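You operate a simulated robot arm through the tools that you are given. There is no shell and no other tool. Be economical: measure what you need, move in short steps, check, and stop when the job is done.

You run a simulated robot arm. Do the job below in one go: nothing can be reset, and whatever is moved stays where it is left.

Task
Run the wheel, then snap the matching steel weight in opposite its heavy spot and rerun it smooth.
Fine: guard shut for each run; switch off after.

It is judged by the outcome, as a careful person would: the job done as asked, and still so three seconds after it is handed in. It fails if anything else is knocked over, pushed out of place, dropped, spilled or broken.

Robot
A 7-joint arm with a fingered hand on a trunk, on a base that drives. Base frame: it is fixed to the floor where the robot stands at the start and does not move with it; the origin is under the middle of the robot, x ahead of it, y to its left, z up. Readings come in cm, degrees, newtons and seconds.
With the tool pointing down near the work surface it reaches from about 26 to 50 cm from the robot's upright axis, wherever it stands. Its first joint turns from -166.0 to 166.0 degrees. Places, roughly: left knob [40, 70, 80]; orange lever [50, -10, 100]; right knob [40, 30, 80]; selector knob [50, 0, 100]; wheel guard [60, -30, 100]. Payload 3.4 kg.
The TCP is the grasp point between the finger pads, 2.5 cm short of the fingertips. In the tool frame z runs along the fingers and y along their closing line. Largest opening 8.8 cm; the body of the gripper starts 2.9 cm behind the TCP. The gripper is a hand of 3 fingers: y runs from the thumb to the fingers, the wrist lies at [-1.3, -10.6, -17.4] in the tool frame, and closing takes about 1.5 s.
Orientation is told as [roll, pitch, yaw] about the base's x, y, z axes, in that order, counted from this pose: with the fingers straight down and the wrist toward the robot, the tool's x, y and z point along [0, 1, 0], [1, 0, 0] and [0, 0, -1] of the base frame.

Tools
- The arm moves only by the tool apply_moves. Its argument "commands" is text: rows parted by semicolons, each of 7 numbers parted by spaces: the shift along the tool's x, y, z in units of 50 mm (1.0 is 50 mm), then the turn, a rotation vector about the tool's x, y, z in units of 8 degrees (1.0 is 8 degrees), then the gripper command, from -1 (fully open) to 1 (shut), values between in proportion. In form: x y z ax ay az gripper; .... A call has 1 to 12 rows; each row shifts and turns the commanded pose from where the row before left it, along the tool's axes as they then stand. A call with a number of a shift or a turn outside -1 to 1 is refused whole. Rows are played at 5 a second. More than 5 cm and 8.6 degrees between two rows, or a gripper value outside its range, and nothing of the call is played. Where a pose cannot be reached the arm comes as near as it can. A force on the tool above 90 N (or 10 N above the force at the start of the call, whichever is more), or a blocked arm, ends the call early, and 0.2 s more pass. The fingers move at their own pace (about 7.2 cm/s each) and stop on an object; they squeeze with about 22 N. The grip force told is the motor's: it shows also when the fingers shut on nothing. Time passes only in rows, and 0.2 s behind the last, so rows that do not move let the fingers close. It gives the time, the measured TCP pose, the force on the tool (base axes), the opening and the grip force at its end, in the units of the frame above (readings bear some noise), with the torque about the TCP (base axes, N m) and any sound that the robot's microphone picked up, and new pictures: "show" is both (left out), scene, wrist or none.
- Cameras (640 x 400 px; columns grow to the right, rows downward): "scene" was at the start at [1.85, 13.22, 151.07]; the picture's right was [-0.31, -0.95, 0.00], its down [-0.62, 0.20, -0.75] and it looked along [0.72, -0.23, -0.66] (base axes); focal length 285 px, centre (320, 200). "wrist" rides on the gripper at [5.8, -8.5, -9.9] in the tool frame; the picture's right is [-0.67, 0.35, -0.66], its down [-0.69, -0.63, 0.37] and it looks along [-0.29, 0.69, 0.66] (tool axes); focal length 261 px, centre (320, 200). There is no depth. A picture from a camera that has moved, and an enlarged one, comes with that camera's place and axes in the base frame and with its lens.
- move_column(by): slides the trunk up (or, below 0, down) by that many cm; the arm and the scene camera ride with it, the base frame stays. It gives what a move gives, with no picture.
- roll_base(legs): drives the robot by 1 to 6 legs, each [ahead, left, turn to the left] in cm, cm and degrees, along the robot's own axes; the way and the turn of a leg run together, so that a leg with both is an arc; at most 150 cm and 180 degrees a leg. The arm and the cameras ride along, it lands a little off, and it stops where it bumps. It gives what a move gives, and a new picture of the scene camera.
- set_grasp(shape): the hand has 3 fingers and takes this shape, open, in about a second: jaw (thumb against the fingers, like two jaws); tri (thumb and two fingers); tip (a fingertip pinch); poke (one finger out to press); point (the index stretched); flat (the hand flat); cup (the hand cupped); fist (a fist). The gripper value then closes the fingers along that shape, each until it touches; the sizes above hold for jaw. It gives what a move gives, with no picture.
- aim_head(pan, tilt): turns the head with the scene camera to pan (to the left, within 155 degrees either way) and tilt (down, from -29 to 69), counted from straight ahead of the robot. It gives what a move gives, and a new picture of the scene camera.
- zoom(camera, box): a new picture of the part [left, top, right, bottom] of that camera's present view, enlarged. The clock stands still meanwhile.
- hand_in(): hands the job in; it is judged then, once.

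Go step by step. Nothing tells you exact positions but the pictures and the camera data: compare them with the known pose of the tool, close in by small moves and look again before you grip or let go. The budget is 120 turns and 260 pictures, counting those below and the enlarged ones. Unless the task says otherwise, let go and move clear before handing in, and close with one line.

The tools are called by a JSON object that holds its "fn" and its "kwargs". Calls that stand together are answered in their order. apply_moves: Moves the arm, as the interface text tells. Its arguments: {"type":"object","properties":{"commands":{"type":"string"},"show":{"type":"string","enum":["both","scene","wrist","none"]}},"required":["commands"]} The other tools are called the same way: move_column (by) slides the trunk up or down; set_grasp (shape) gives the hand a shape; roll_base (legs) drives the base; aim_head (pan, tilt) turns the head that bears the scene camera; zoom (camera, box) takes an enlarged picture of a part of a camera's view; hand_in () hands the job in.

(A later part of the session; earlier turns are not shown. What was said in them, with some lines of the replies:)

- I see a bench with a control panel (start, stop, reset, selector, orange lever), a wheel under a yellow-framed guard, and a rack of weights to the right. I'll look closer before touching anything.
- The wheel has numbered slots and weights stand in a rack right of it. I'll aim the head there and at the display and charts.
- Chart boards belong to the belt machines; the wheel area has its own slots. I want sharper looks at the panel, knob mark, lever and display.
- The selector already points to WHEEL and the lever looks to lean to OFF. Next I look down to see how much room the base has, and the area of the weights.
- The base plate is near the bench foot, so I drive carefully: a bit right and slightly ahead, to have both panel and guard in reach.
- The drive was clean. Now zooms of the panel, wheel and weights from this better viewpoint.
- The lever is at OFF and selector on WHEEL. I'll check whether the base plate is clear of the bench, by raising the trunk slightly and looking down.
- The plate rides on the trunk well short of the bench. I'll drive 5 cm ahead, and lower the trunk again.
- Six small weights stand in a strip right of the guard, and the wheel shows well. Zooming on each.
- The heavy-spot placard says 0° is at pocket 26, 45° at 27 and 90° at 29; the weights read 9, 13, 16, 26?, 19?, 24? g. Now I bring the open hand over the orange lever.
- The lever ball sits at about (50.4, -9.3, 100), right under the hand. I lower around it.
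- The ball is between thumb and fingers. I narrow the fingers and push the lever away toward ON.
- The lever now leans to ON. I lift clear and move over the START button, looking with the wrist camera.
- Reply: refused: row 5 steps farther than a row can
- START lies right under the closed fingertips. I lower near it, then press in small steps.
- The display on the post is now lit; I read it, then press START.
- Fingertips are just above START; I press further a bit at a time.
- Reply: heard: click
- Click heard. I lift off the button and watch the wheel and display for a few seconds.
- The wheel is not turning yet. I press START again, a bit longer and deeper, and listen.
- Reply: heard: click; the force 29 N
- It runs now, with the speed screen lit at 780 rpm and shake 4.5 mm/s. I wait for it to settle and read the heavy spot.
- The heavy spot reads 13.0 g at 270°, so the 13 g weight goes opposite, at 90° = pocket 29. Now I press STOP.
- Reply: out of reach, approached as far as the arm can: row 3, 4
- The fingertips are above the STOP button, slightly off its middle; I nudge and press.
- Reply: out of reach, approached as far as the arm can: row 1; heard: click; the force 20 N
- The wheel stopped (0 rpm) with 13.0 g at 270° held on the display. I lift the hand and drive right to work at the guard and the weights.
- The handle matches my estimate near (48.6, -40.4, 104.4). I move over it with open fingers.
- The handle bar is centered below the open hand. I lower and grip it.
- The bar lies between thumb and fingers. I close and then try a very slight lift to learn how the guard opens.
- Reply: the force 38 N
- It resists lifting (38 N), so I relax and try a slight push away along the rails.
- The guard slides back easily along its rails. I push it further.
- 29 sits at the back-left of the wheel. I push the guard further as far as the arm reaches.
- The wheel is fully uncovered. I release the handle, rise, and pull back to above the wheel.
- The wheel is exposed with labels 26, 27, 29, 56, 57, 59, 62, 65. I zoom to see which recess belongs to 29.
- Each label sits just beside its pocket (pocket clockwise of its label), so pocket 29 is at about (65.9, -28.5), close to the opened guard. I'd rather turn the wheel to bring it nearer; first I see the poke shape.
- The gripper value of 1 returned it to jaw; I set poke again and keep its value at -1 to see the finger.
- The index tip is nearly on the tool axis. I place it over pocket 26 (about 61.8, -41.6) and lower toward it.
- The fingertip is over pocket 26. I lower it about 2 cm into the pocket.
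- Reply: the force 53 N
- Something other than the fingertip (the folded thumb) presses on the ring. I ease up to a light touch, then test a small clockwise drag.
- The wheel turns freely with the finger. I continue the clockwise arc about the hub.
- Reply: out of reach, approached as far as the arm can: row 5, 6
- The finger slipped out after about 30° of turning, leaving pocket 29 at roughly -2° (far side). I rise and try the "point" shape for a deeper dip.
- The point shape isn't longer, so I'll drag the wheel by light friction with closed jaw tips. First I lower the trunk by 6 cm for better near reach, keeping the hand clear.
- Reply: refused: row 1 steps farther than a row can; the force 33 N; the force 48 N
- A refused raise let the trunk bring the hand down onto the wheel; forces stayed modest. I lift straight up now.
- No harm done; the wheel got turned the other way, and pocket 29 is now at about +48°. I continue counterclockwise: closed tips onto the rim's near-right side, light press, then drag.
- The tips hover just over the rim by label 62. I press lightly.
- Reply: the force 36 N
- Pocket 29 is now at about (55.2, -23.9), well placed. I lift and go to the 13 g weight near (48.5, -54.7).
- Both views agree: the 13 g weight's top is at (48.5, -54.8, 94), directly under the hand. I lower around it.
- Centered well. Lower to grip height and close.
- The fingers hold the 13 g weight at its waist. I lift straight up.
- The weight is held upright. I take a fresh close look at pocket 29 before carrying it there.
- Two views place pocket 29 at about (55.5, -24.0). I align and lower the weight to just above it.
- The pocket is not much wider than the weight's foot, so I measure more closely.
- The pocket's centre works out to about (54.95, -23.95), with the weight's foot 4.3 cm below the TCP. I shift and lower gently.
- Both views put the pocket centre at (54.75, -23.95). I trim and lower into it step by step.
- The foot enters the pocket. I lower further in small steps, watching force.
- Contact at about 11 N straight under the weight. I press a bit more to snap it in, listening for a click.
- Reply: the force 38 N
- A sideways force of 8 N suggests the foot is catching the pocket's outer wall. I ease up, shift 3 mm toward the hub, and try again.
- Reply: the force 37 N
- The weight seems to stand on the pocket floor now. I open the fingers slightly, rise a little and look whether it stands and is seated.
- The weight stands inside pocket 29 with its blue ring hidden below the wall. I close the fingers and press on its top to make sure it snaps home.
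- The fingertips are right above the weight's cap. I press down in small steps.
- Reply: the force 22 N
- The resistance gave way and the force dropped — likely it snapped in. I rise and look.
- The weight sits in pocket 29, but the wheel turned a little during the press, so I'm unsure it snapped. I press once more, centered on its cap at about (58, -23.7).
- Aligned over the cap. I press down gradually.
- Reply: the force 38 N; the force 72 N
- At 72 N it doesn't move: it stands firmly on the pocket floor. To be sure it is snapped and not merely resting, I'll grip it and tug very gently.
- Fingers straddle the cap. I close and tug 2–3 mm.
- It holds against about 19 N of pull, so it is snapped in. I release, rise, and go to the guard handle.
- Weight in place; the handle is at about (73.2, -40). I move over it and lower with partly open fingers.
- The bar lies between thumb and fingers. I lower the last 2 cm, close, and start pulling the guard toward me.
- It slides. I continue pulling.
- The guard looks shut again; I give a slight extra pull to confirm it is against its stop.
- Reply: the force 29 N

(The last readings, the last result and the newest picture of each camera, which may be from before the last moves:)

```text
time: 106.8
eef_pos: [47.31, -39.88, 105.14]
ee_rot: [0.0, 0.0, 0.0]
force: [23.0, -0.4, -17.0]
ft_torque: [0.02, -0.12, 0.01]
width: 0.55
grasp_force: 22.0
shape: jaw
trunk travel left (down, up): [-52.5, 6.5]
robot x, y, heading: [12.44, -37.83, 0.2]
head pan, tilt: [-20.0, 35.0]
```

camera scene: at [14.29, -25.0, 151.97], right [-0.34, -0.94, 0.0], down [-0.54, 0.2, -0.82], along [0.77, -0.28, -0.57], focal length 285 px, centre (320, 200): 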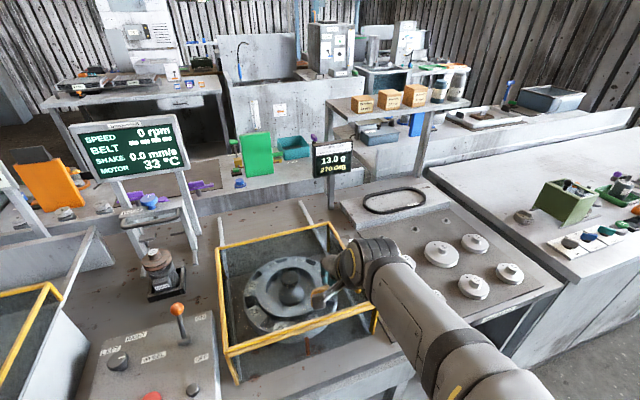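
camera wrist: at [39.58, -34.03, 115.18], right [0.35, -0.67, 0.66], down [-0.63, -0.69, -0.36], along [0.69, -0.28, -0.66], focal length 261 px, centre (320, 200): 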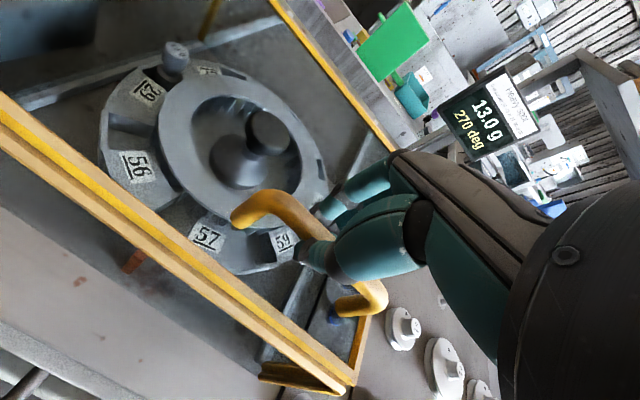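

It is hard against its stop. I release, rise and drive back left to the panel.

{"fn": "apply_moves", "kwargs": {"commands": "0 0.12 0.04 0 0 0 1;0 0 0 0 0 0 -0.5;0 0 0 0 0 0 -0.5;0 0 0 0 0 0 -0.5;0 0 -1 0 0 0 -0.5;0 0 -1 0 0 0 -0.5;0 0 -1 0 0 0 -0.5;0 0 0 0 0 0 1", "show": "scene"}}

{"fn": "zoom", "kwargs": {"camera": "scene", "box": [200, 200, 400, 390]}}

```text
time: 108.6
eef_pos: [47.61, -39.73, 120.15]
ee_rot: [0.0, 0.0, -0.1]
force: [0.3, -0.7, 0.3]
ft_torque: [0.01, -0.04, 0.03]
width: 1.07
grasp_force: 0.1
shape: jaw
trunk travel left (down, up): [-52.5, 6.5]
robot x, y, heading: [11.95, -38.11, 0.2]
head pan, tilt: [-20.0, 35.0]
camera scene: at [14.18, -25.01, 151.98], right [-0.34, -0.94, 0.0], down [-0.54, 0.2, -0.82], along [0.77, -0.28, -0.57], focal length 285 px, centre (320, 200)
```

scene: 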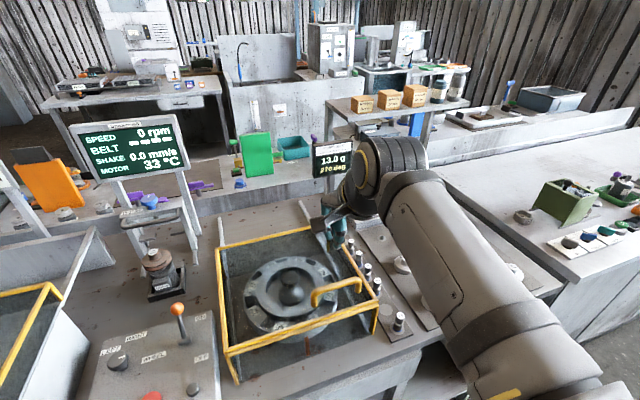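

```text
2.11 times, centred on (300, 295) of scene
camera zoom: at [14.18, -25.01, 151.98], right [-0.34, -0.94, 0.0], down [-0.54, 0.2, -0.82], along [0.77, -0.28, -0.57], focal length 600 px, centre (362, 0)
```

zoom: 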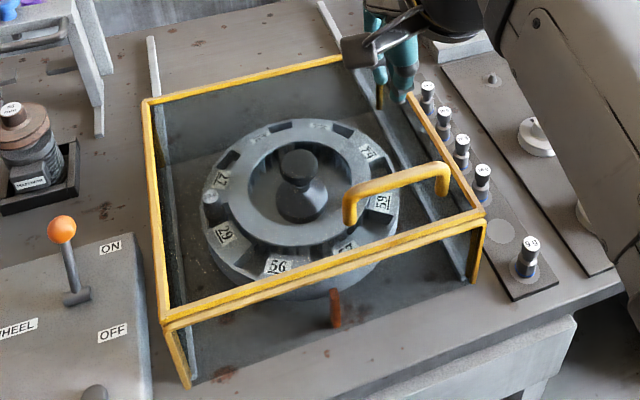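

The guard is shut over the wheel with the weight in pocket 29. I drive back left and slightly away to reach the panel.

{"fn": "roll_base", "kwargs": {"legs": [[-3, 0, 0], [0, 22, 0]]}}

{"fn": "apply_moves", "kwargs": {"commands": "0.7 0.0 0 0 0 0 1;0.7 0 0 0 0 0 1;0.7 0 0 0 0 0 1;0.7 0 0 0 0 0 1;0.7 0 0 0 0 0 1;0.5 0 0 0 0 0 1;0 0 0 0 0 0 1;0 0 0 0 0 0 1", "show": "wrist"}}

```text
time: 110.7
eef_pos: [44.49, -17.59, 120.02]
ee_rot: [0.0, -0.1, 0.0]
force: [0.6, 1.6, 0.3]
ft_torque: [-0.02, 0.01, 0.01]
width: 0.0
grasp_force: 22.0
shape: jaw
trunk travel left (down, up): [-52.5, 6.5]
robot x, y, heading: [8.99, -15.9, -0.0]
head pan, tilt: [-20.0, 35.0]
camera scene: at [11.22, -2.89, 151.97], right [-0.34, -0.94, 0.0], down [-0.54, 0.2, -0.82], along [0.77, -0.28, -0.57], focal length 285 px, centre (320, 200)
```

scene: 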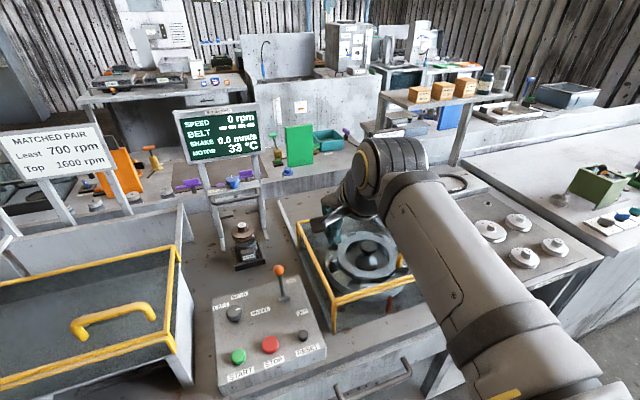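

```text
time: 112.5
eef_pos: [44.45, 2.35, 120.12]
ee_rot: [0.1, 0.1, 0.0]
force: [-0.2, 1.1, 0.7]
ft_torque: [0.03, 0.01, -0.02]
width: 0.0
grasp_force: 22.3
shape: jaw
trunk travel left (down, up): [-52.5, 6.5]
robot x, y, heading: [9.34, -15.84, -0.2]
head pan, tilt: [-20.0, 35.0]
camera wrist: at [36.07, 8.08, 129.99], right [0.35, -0.67, 0.66], down [-0.63, -0.69, -0.37], along [0.69, -0.29, -0.66], focal length 261 px, centre (320, 200)
```

wrist: 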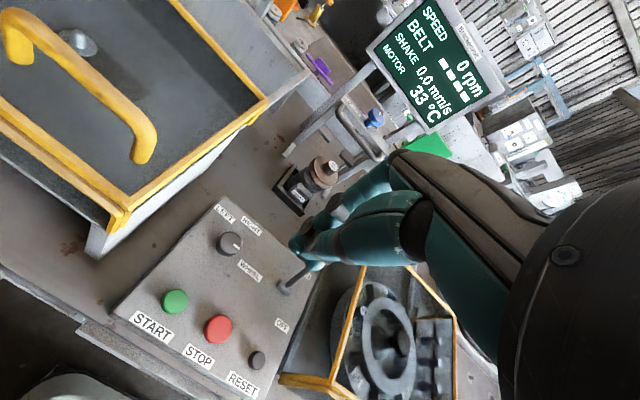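

I descend onto START at the known spot and press.

{"fn": "apply_moves", "kwargs": {"commands": "0.11 -0.21 0.9 0 0 0 1;0 0 0.9 0 0 0 1;0 0 0.9 0 0 0 1;0 0 0.9 0 0 0 1;0 0 0.8 0 0 0 1;0 0 0.3 0 0 0 1;0 0 0.1 0 0 0 1;0 0 0.06 0 0 0 1;0 0 0 0 0 0 1;0 0 0 0 0 0 1", "show": "both"}}

```text
time: 114.7
eef_pos: [43.58, 2.88, 95.91]
ee_rot: [0.1, -0.1, 0.0]
force: [5.5, 0.4, 18.7]
ft_torque: [-0.11, -0.11, 0.06]
width: 0.0
grasp_force: 21.8
shape: jaw
trunk travel left (down, up): [-52.5, 6.5]
robot x, y, heading: [8.91, -16.15, -0.2]
head pan, tilt: [-20.0, 35.0]
heard: click
camera scene: at [11.19, -3.03, 152.0], right [-0.34, -0.94, 0.0], down [-0.54, 0.2, -0.82], along [0.77, -0.28, -0.57], focal length 285 px, centre (320, 200)
camera wrist: at [35.1, 8.66, 105.72], right [0.35, -0.67, 0.66], down [-0.63, -0.69, -0.37], along [0.7, -0.28, -0.66], focal length 261 px, centre (320, 200)
```

scene: 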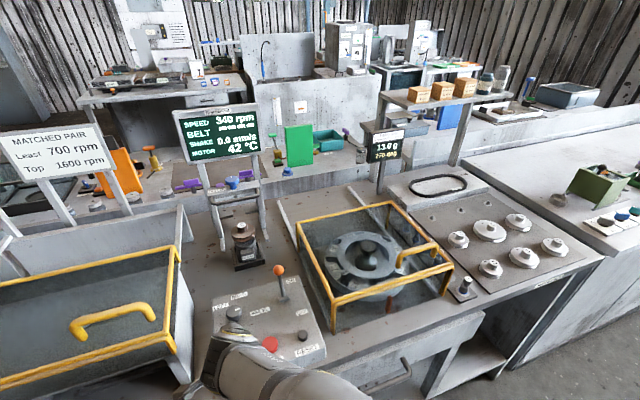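
wrist: 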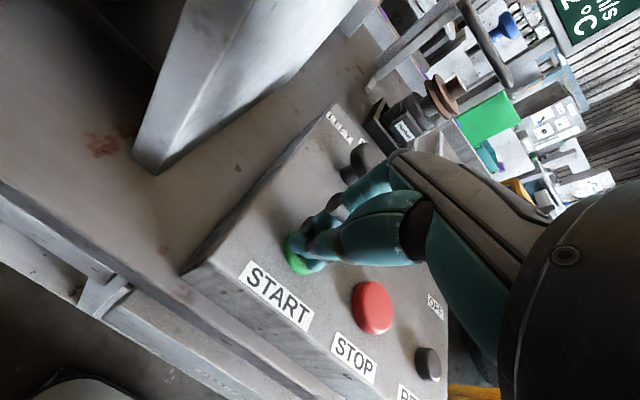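

It clicked and is running with SHAKE at 0.0. I lift off and let it come up to speed.

{"fn": "apply_moves", "kwargs": {"commands": "0 0 -0.6 0 0 0 1;0 0 0 0 0 0 1;0 0 0 0 0 0 1;0 0 0 0 0 0 1;0 0 0 0 0 0 1;0 0 0 0 0 0 1;0 0 0 0 0 0 1;0 0 0 0 0 0 1;0 0 0 0 0 0 1;0 0 0 0 0 0 1;0 0 0 0 0 0 1;0 0 0 0 0 0 1", "show": "none"}}

{"fn": "zoom", "kwargs": {"camera": "scene", "box": [165, 95, 275, 175]}}

{"fn": "zoom", "kwargs": {"camera": "scene", "box": [345, 115, 425, 175]}}

```text
time: 117.3
eef_pos: [43.48, 2.82, 98.75]
ee_rot: [0.0, 0.0, -0.1]
force: [0.2, -0.1, 0.5]
ft_torque: [0.05, 0.0, 0.01]
width: 0.0
grasp_force: 21.4
shape: jaw
trunk travel left (down, up): [-52.5, 6.5]
robot x, y, heading: [8.97, -15.93, -0.1]
head pan, tilt: [-20.0, 35.0]
```

```text
5.00 times, centred on (220, 135) of scene
camera zoom: at [11.22, -2.96, 151.98], right [-0.34, -0.94, 0.0], down [-0.54, 0.2, -0.82], along [0.77, -0.28, -0.57], focal length 1426 px, centre (820, 525)
```

zoom: 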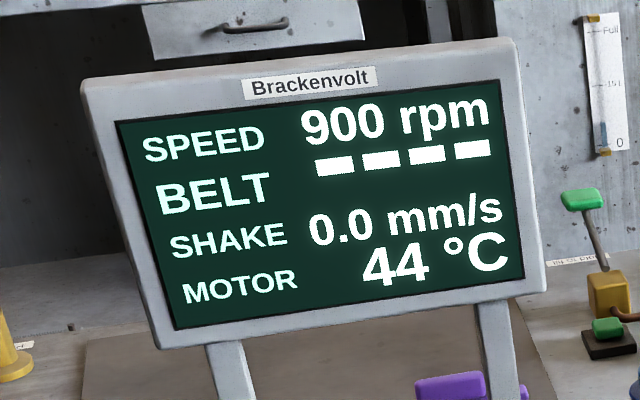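

```text
6.67 times, centred on (385, 145) of scene
camera zoom: at [11.22, -2.96, 151.98], right [-0.34, -0.94, 0.0], down [-0.54, 0.2, -0.82], along [0.77, -0.28, -0.57], focal length 1902 px, centre (-113, 567)
```

zoom: 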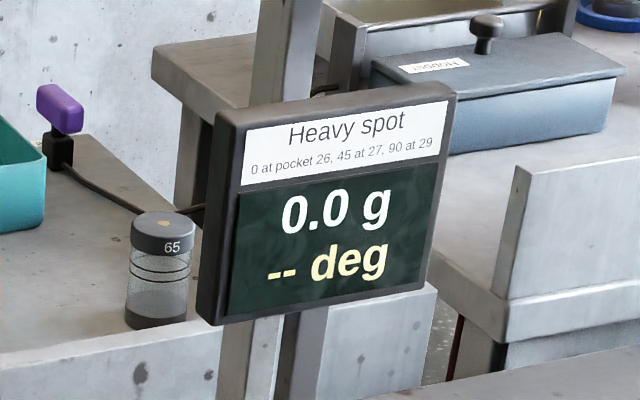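

It runs smooth: 900 rpm, 0.0 mm/s, 0.0 g. Now I press STOP.

{"fn": "apply_moves", "kwargs": {"commands": "-0.55 0.05 -0.1 0 0 0 1;-0.6 0.03 0 0 0 0 1;0 0 0.3 0 0 0 1;0 0 0.2 0 0 0 1;0 0 0.12 0 0 0 1;0 0 0.06 0 0 0 1;0 0 0 0 0 0 1;0 0 0 0 0 0 1", "show": "both"}}

```text
time: 119.1
eef_pos: [44.17, -2.79, 96.03]
ee_rot: [0.1, 0.1, 0.1]
force: [0.7, -2.0, 8.1]
ft_torque: [-0.1, 0.01, 0.01]
width: 0.0
grasp_force: 22.1
shape: jaw
out of reach, approached as far as the arm can: row 6
trunk travel left (down, up): [-52.5, 6.5]
robot x, y, heading: [9.01, -15.77, -0.0]
head pan, tilt: [-20.0, 35.0]
heard: click
camera scene: at [11.18, -3.02, 151.99], right [-0.34, -0.94, 0.0], down [-0.54, 0.2, -0.82], along [0.77, -0.28, -0.57], focal length 285 px, centre (320, 200)
camera wrist: at [35.77, 3.04, 105.9], right [0.35, -0.67, 0.66], down [-0.63, -0.69, -0.37], along [0.69, -0.29, -0.66], focal length 261 px, centre (320, 200)
```

scene: 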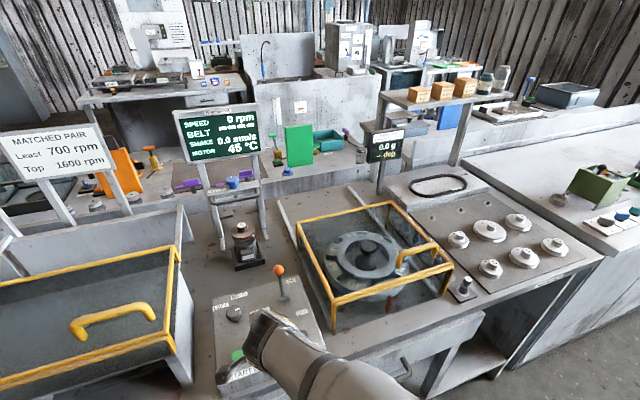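
wrist: 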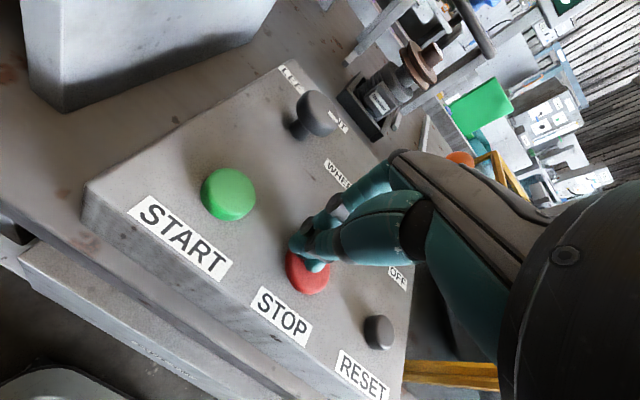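

Stopped. Now the lever: I rise, open partly, and move over the ball at ON.

{"fn": "apply_moves", "kwargs": {"commands": "0 0 -1 0 0 0 1;0 0 -1 0 0 0 0;0 0 -1 0 0 0 0;0 0 -0.4 0 0 0 0;-0.42 0.78 0 0 0 0 0;-0.42 0.78 0 0 0 0 0;-0.42 0.78 0 0 0 0 0;0 0 0.5 0 0 0 0;0 0 0 0 0 0 0", "show": "wrist"}}

```text
time: 121.1
eef_pos: [55.79, -8.97, 110.53]
ee_rot: [0.1, 0.0, 0.1]
force: [0.0, 0.1, -0.1]
ft_torque: [0.05, -0.02, -0.01]
width: 4.38
grasp_force: 0.0
shape: jaw
trunk travel left (down, up): [-52.5, 6.5]
robot x, y, heading: [8.97, -15.86, 0.2]
head pan, tilt: [-20.0, 35.0]
camera wrist: at [47.39, -3.23, 120.35], right [0.35, -0.67, 0.66], down [-0.63, -0.69, -0.37], along [0.69, -0.29, -0.66], focal length 261 px, centre (320, 200)
```

wrist: 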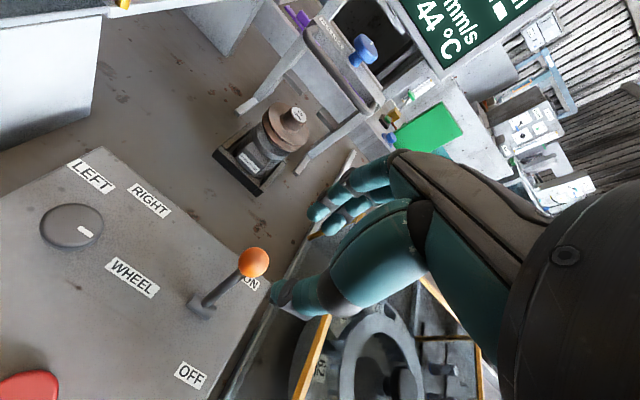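

The ball is at about (56.5, -9.3). I adjust, lower around it and pull it toward OFF.

{"fn": "apply_moves", "kwargs": {"commands": "-0.06 0.14 0 0 0 0 -0.3;0 0 0.6 0 0 0 -0.3;0 0 0.6 0 0 0 -0.3;0 0 0.6 0 0 0 -0.3;0 0 0 0 0 0 -0.3", "show": "wrist"}}

```text
time: 122.3
eef_pos: [56.47, -9.35, 101.38]
ee_rot: [-0.2, 0.1, 0.0]
force: [0.0, 0.6, -0.4]
ft_torque: [-0.02, 0.03, 0.0]
width: 5.67
grasp_force: 0.1
shape: jaw
trunk travel left (down, up): [-52.5, 6.5]
robot x, y, heading: [9.11, -15.77, -0.1]
head pan, tilt: [-20.0, 35.0]
camera wrist: at [48.06, -3.53, 111.29], right [0.35, -0.67, 0.66], down [-0.63, -0.69, -0.37], along [0.69, -0.29, -0.66], focal length 261 px, centre (320, 200)
```

wrist: 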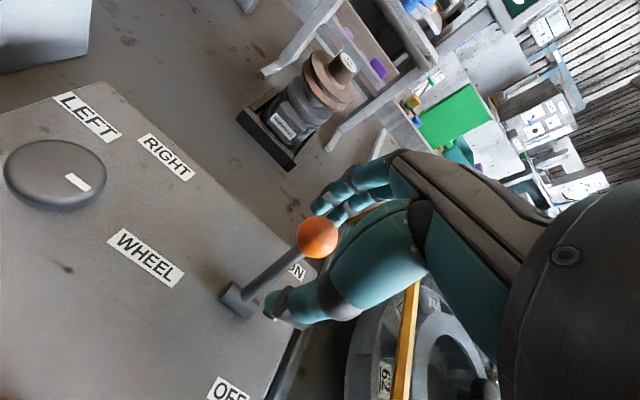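

{"fn": "apply_moves", "kwargs": {"commands": "0 0 0 0 0 0 0;0 -0.3 0 0 0 0 0;0 -0.3 0 0 0 0 0;0 -0.3 0 0 0 0 0;0 -0.3 0 0 0 0 0;0 -0.2 0 0 0 0 0;0 0 0 0 0 0 0", "show": "both"}}

```text
time: 123.9
eef_pos: [49.47, -9.32, 101.48]
ee_rot: [0.0, 0.0, 0.0]
force: [0.3, 0.1, 0.4]
ft_torque: [0.02, -0.02, -0.01]
width: 4.46
grasp_force: 0.2
shape: jaw
trunk travel left (down, up): [-52.5, 6.5]
robot x, y, heading: [8.99, -15.75, 0.0]
head pan, tilt: [-20.0, 35.0]
camera scene: at [11.22, -2.97, 151.98], right [-0.34, -0.94, 0.0], down [-0.54, 0.2, -0.82], along [0.77, -0.28, -0.57], focal length 285 px, centre (320, 200)
camera wrist: at [41.05, -3.49, 111.37], right [0.35, -0.67, 0.66], down [-0.63, -0.69, -0.37], along [0.69, -0.29, -0.66], focal length 261 px, centre (320, 200)
```

scene: 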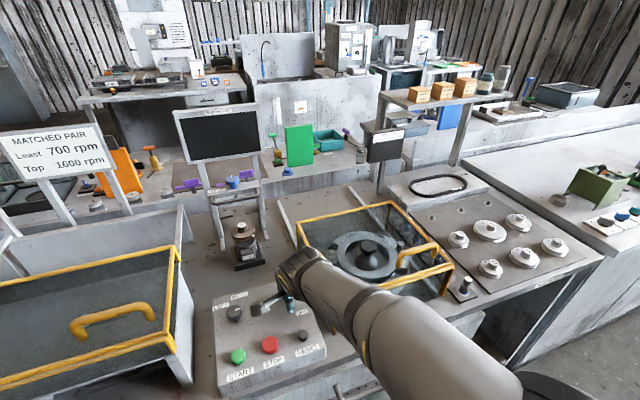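
wrist: 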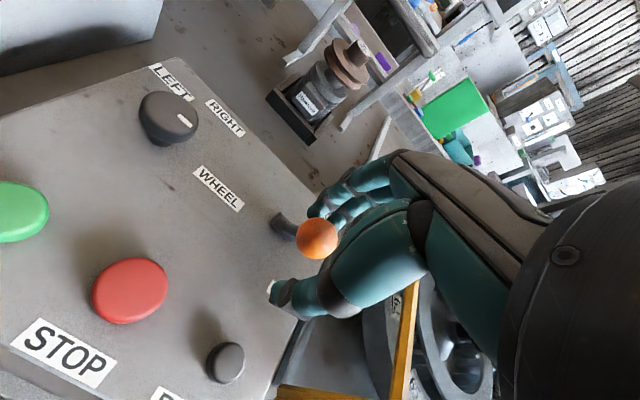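

Both displays went dark, so the power is off. I open, rise clear, and take a last look.

{"fn": "apply_moves", "kwargs": {"commands": "0 0.1 0 0 0 0 -0.5;0 0 -1 0 0 0 -0.5;0 0 -1 0 0 0 -0.5;0 0 -1 0 0 0 -0.5;0 0 -1 0 0 0 -0.5;0 -0.8 0 0 0 0 -0.5;0 0 0 0 0 0 -0.5", "show": "both"}}

{"fn": "zoom", "kwargs": {"camera": "scene", "box": [200, 190, 480, 380]}}

```text
time: 125.5
eef_pos: [45.94, -9.31, 121.51]
ee_rot: [0.0, 0.0, 0.0]
force: [0.0, 0.2, -0.2]
ft_torque: [0.0, -0.01, 0.01]
width: 6.58
grasp_force: 0.0
shape: jaw
trunk travel left (down, up): [-52.5, 6.5]
robot x, y, heading: [8.76, -15.84, -0.2]
head pan, tilt: [-20.0, 35.0]
camera scene: at [11.21, -2.97, 151.98], right [-0.34, -0.94, 0.0], down [-0.54, 0.2, -0.82], along [0.77, -0.28, -0.57], focal length 285 px, centre (320, 200)
camera wrist: at [37.56, -3.47, 131.48], right [0.35, -0.67, 0.66], down [-0.63, -0.69, -0.37], along [0.69, -0.29, -0.66], focal length 261 px, centre (320, 200)
```

scene: 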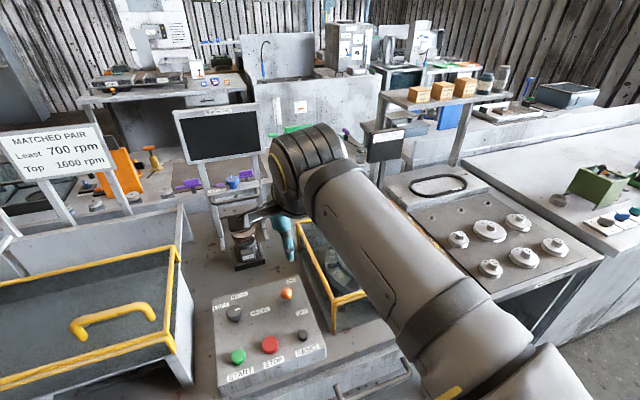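
wrist: 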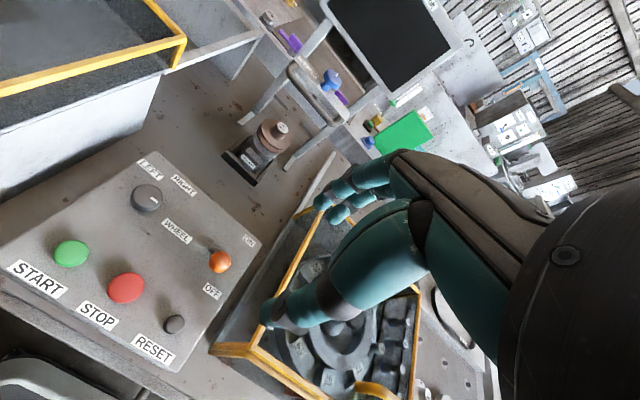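

```text
2.11 times, centred on (340, 285) of scene
camera zoom: at [11.21, -2.97, 151.98], right [-0.34, -0.94, 0.0], down [-0.54, 0.2, -0.82], along [0.77, -0.28, -0.57], focal length 600 px, centre (278, 21)
```

zoom: 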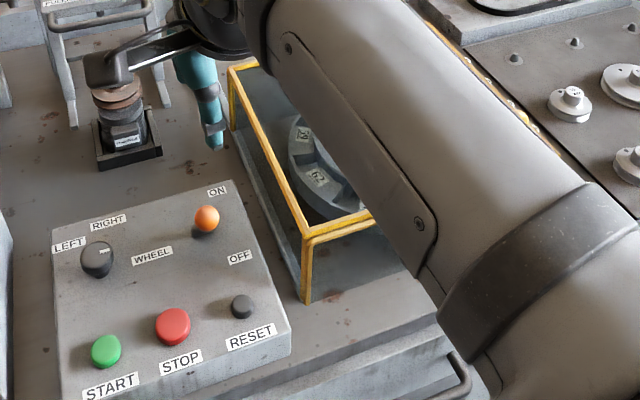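

The lever is at OFF, the displays are dark, the guard is shut, the wheel is stopped with the 13 g weight in pocket 29, and the hand is clear. I hand in.

{"fn": "hand_in", "kwargs": {}}

```text
The job is handed in.
```

The wheel now runs smooth: the rerun read 0.0 g and 0.0 mm/s at 900 rpm, with the 13 g weight snapped into pocket 29, opposite the 270° heavy spot. The guard was shut for both runs, and the switch is off.
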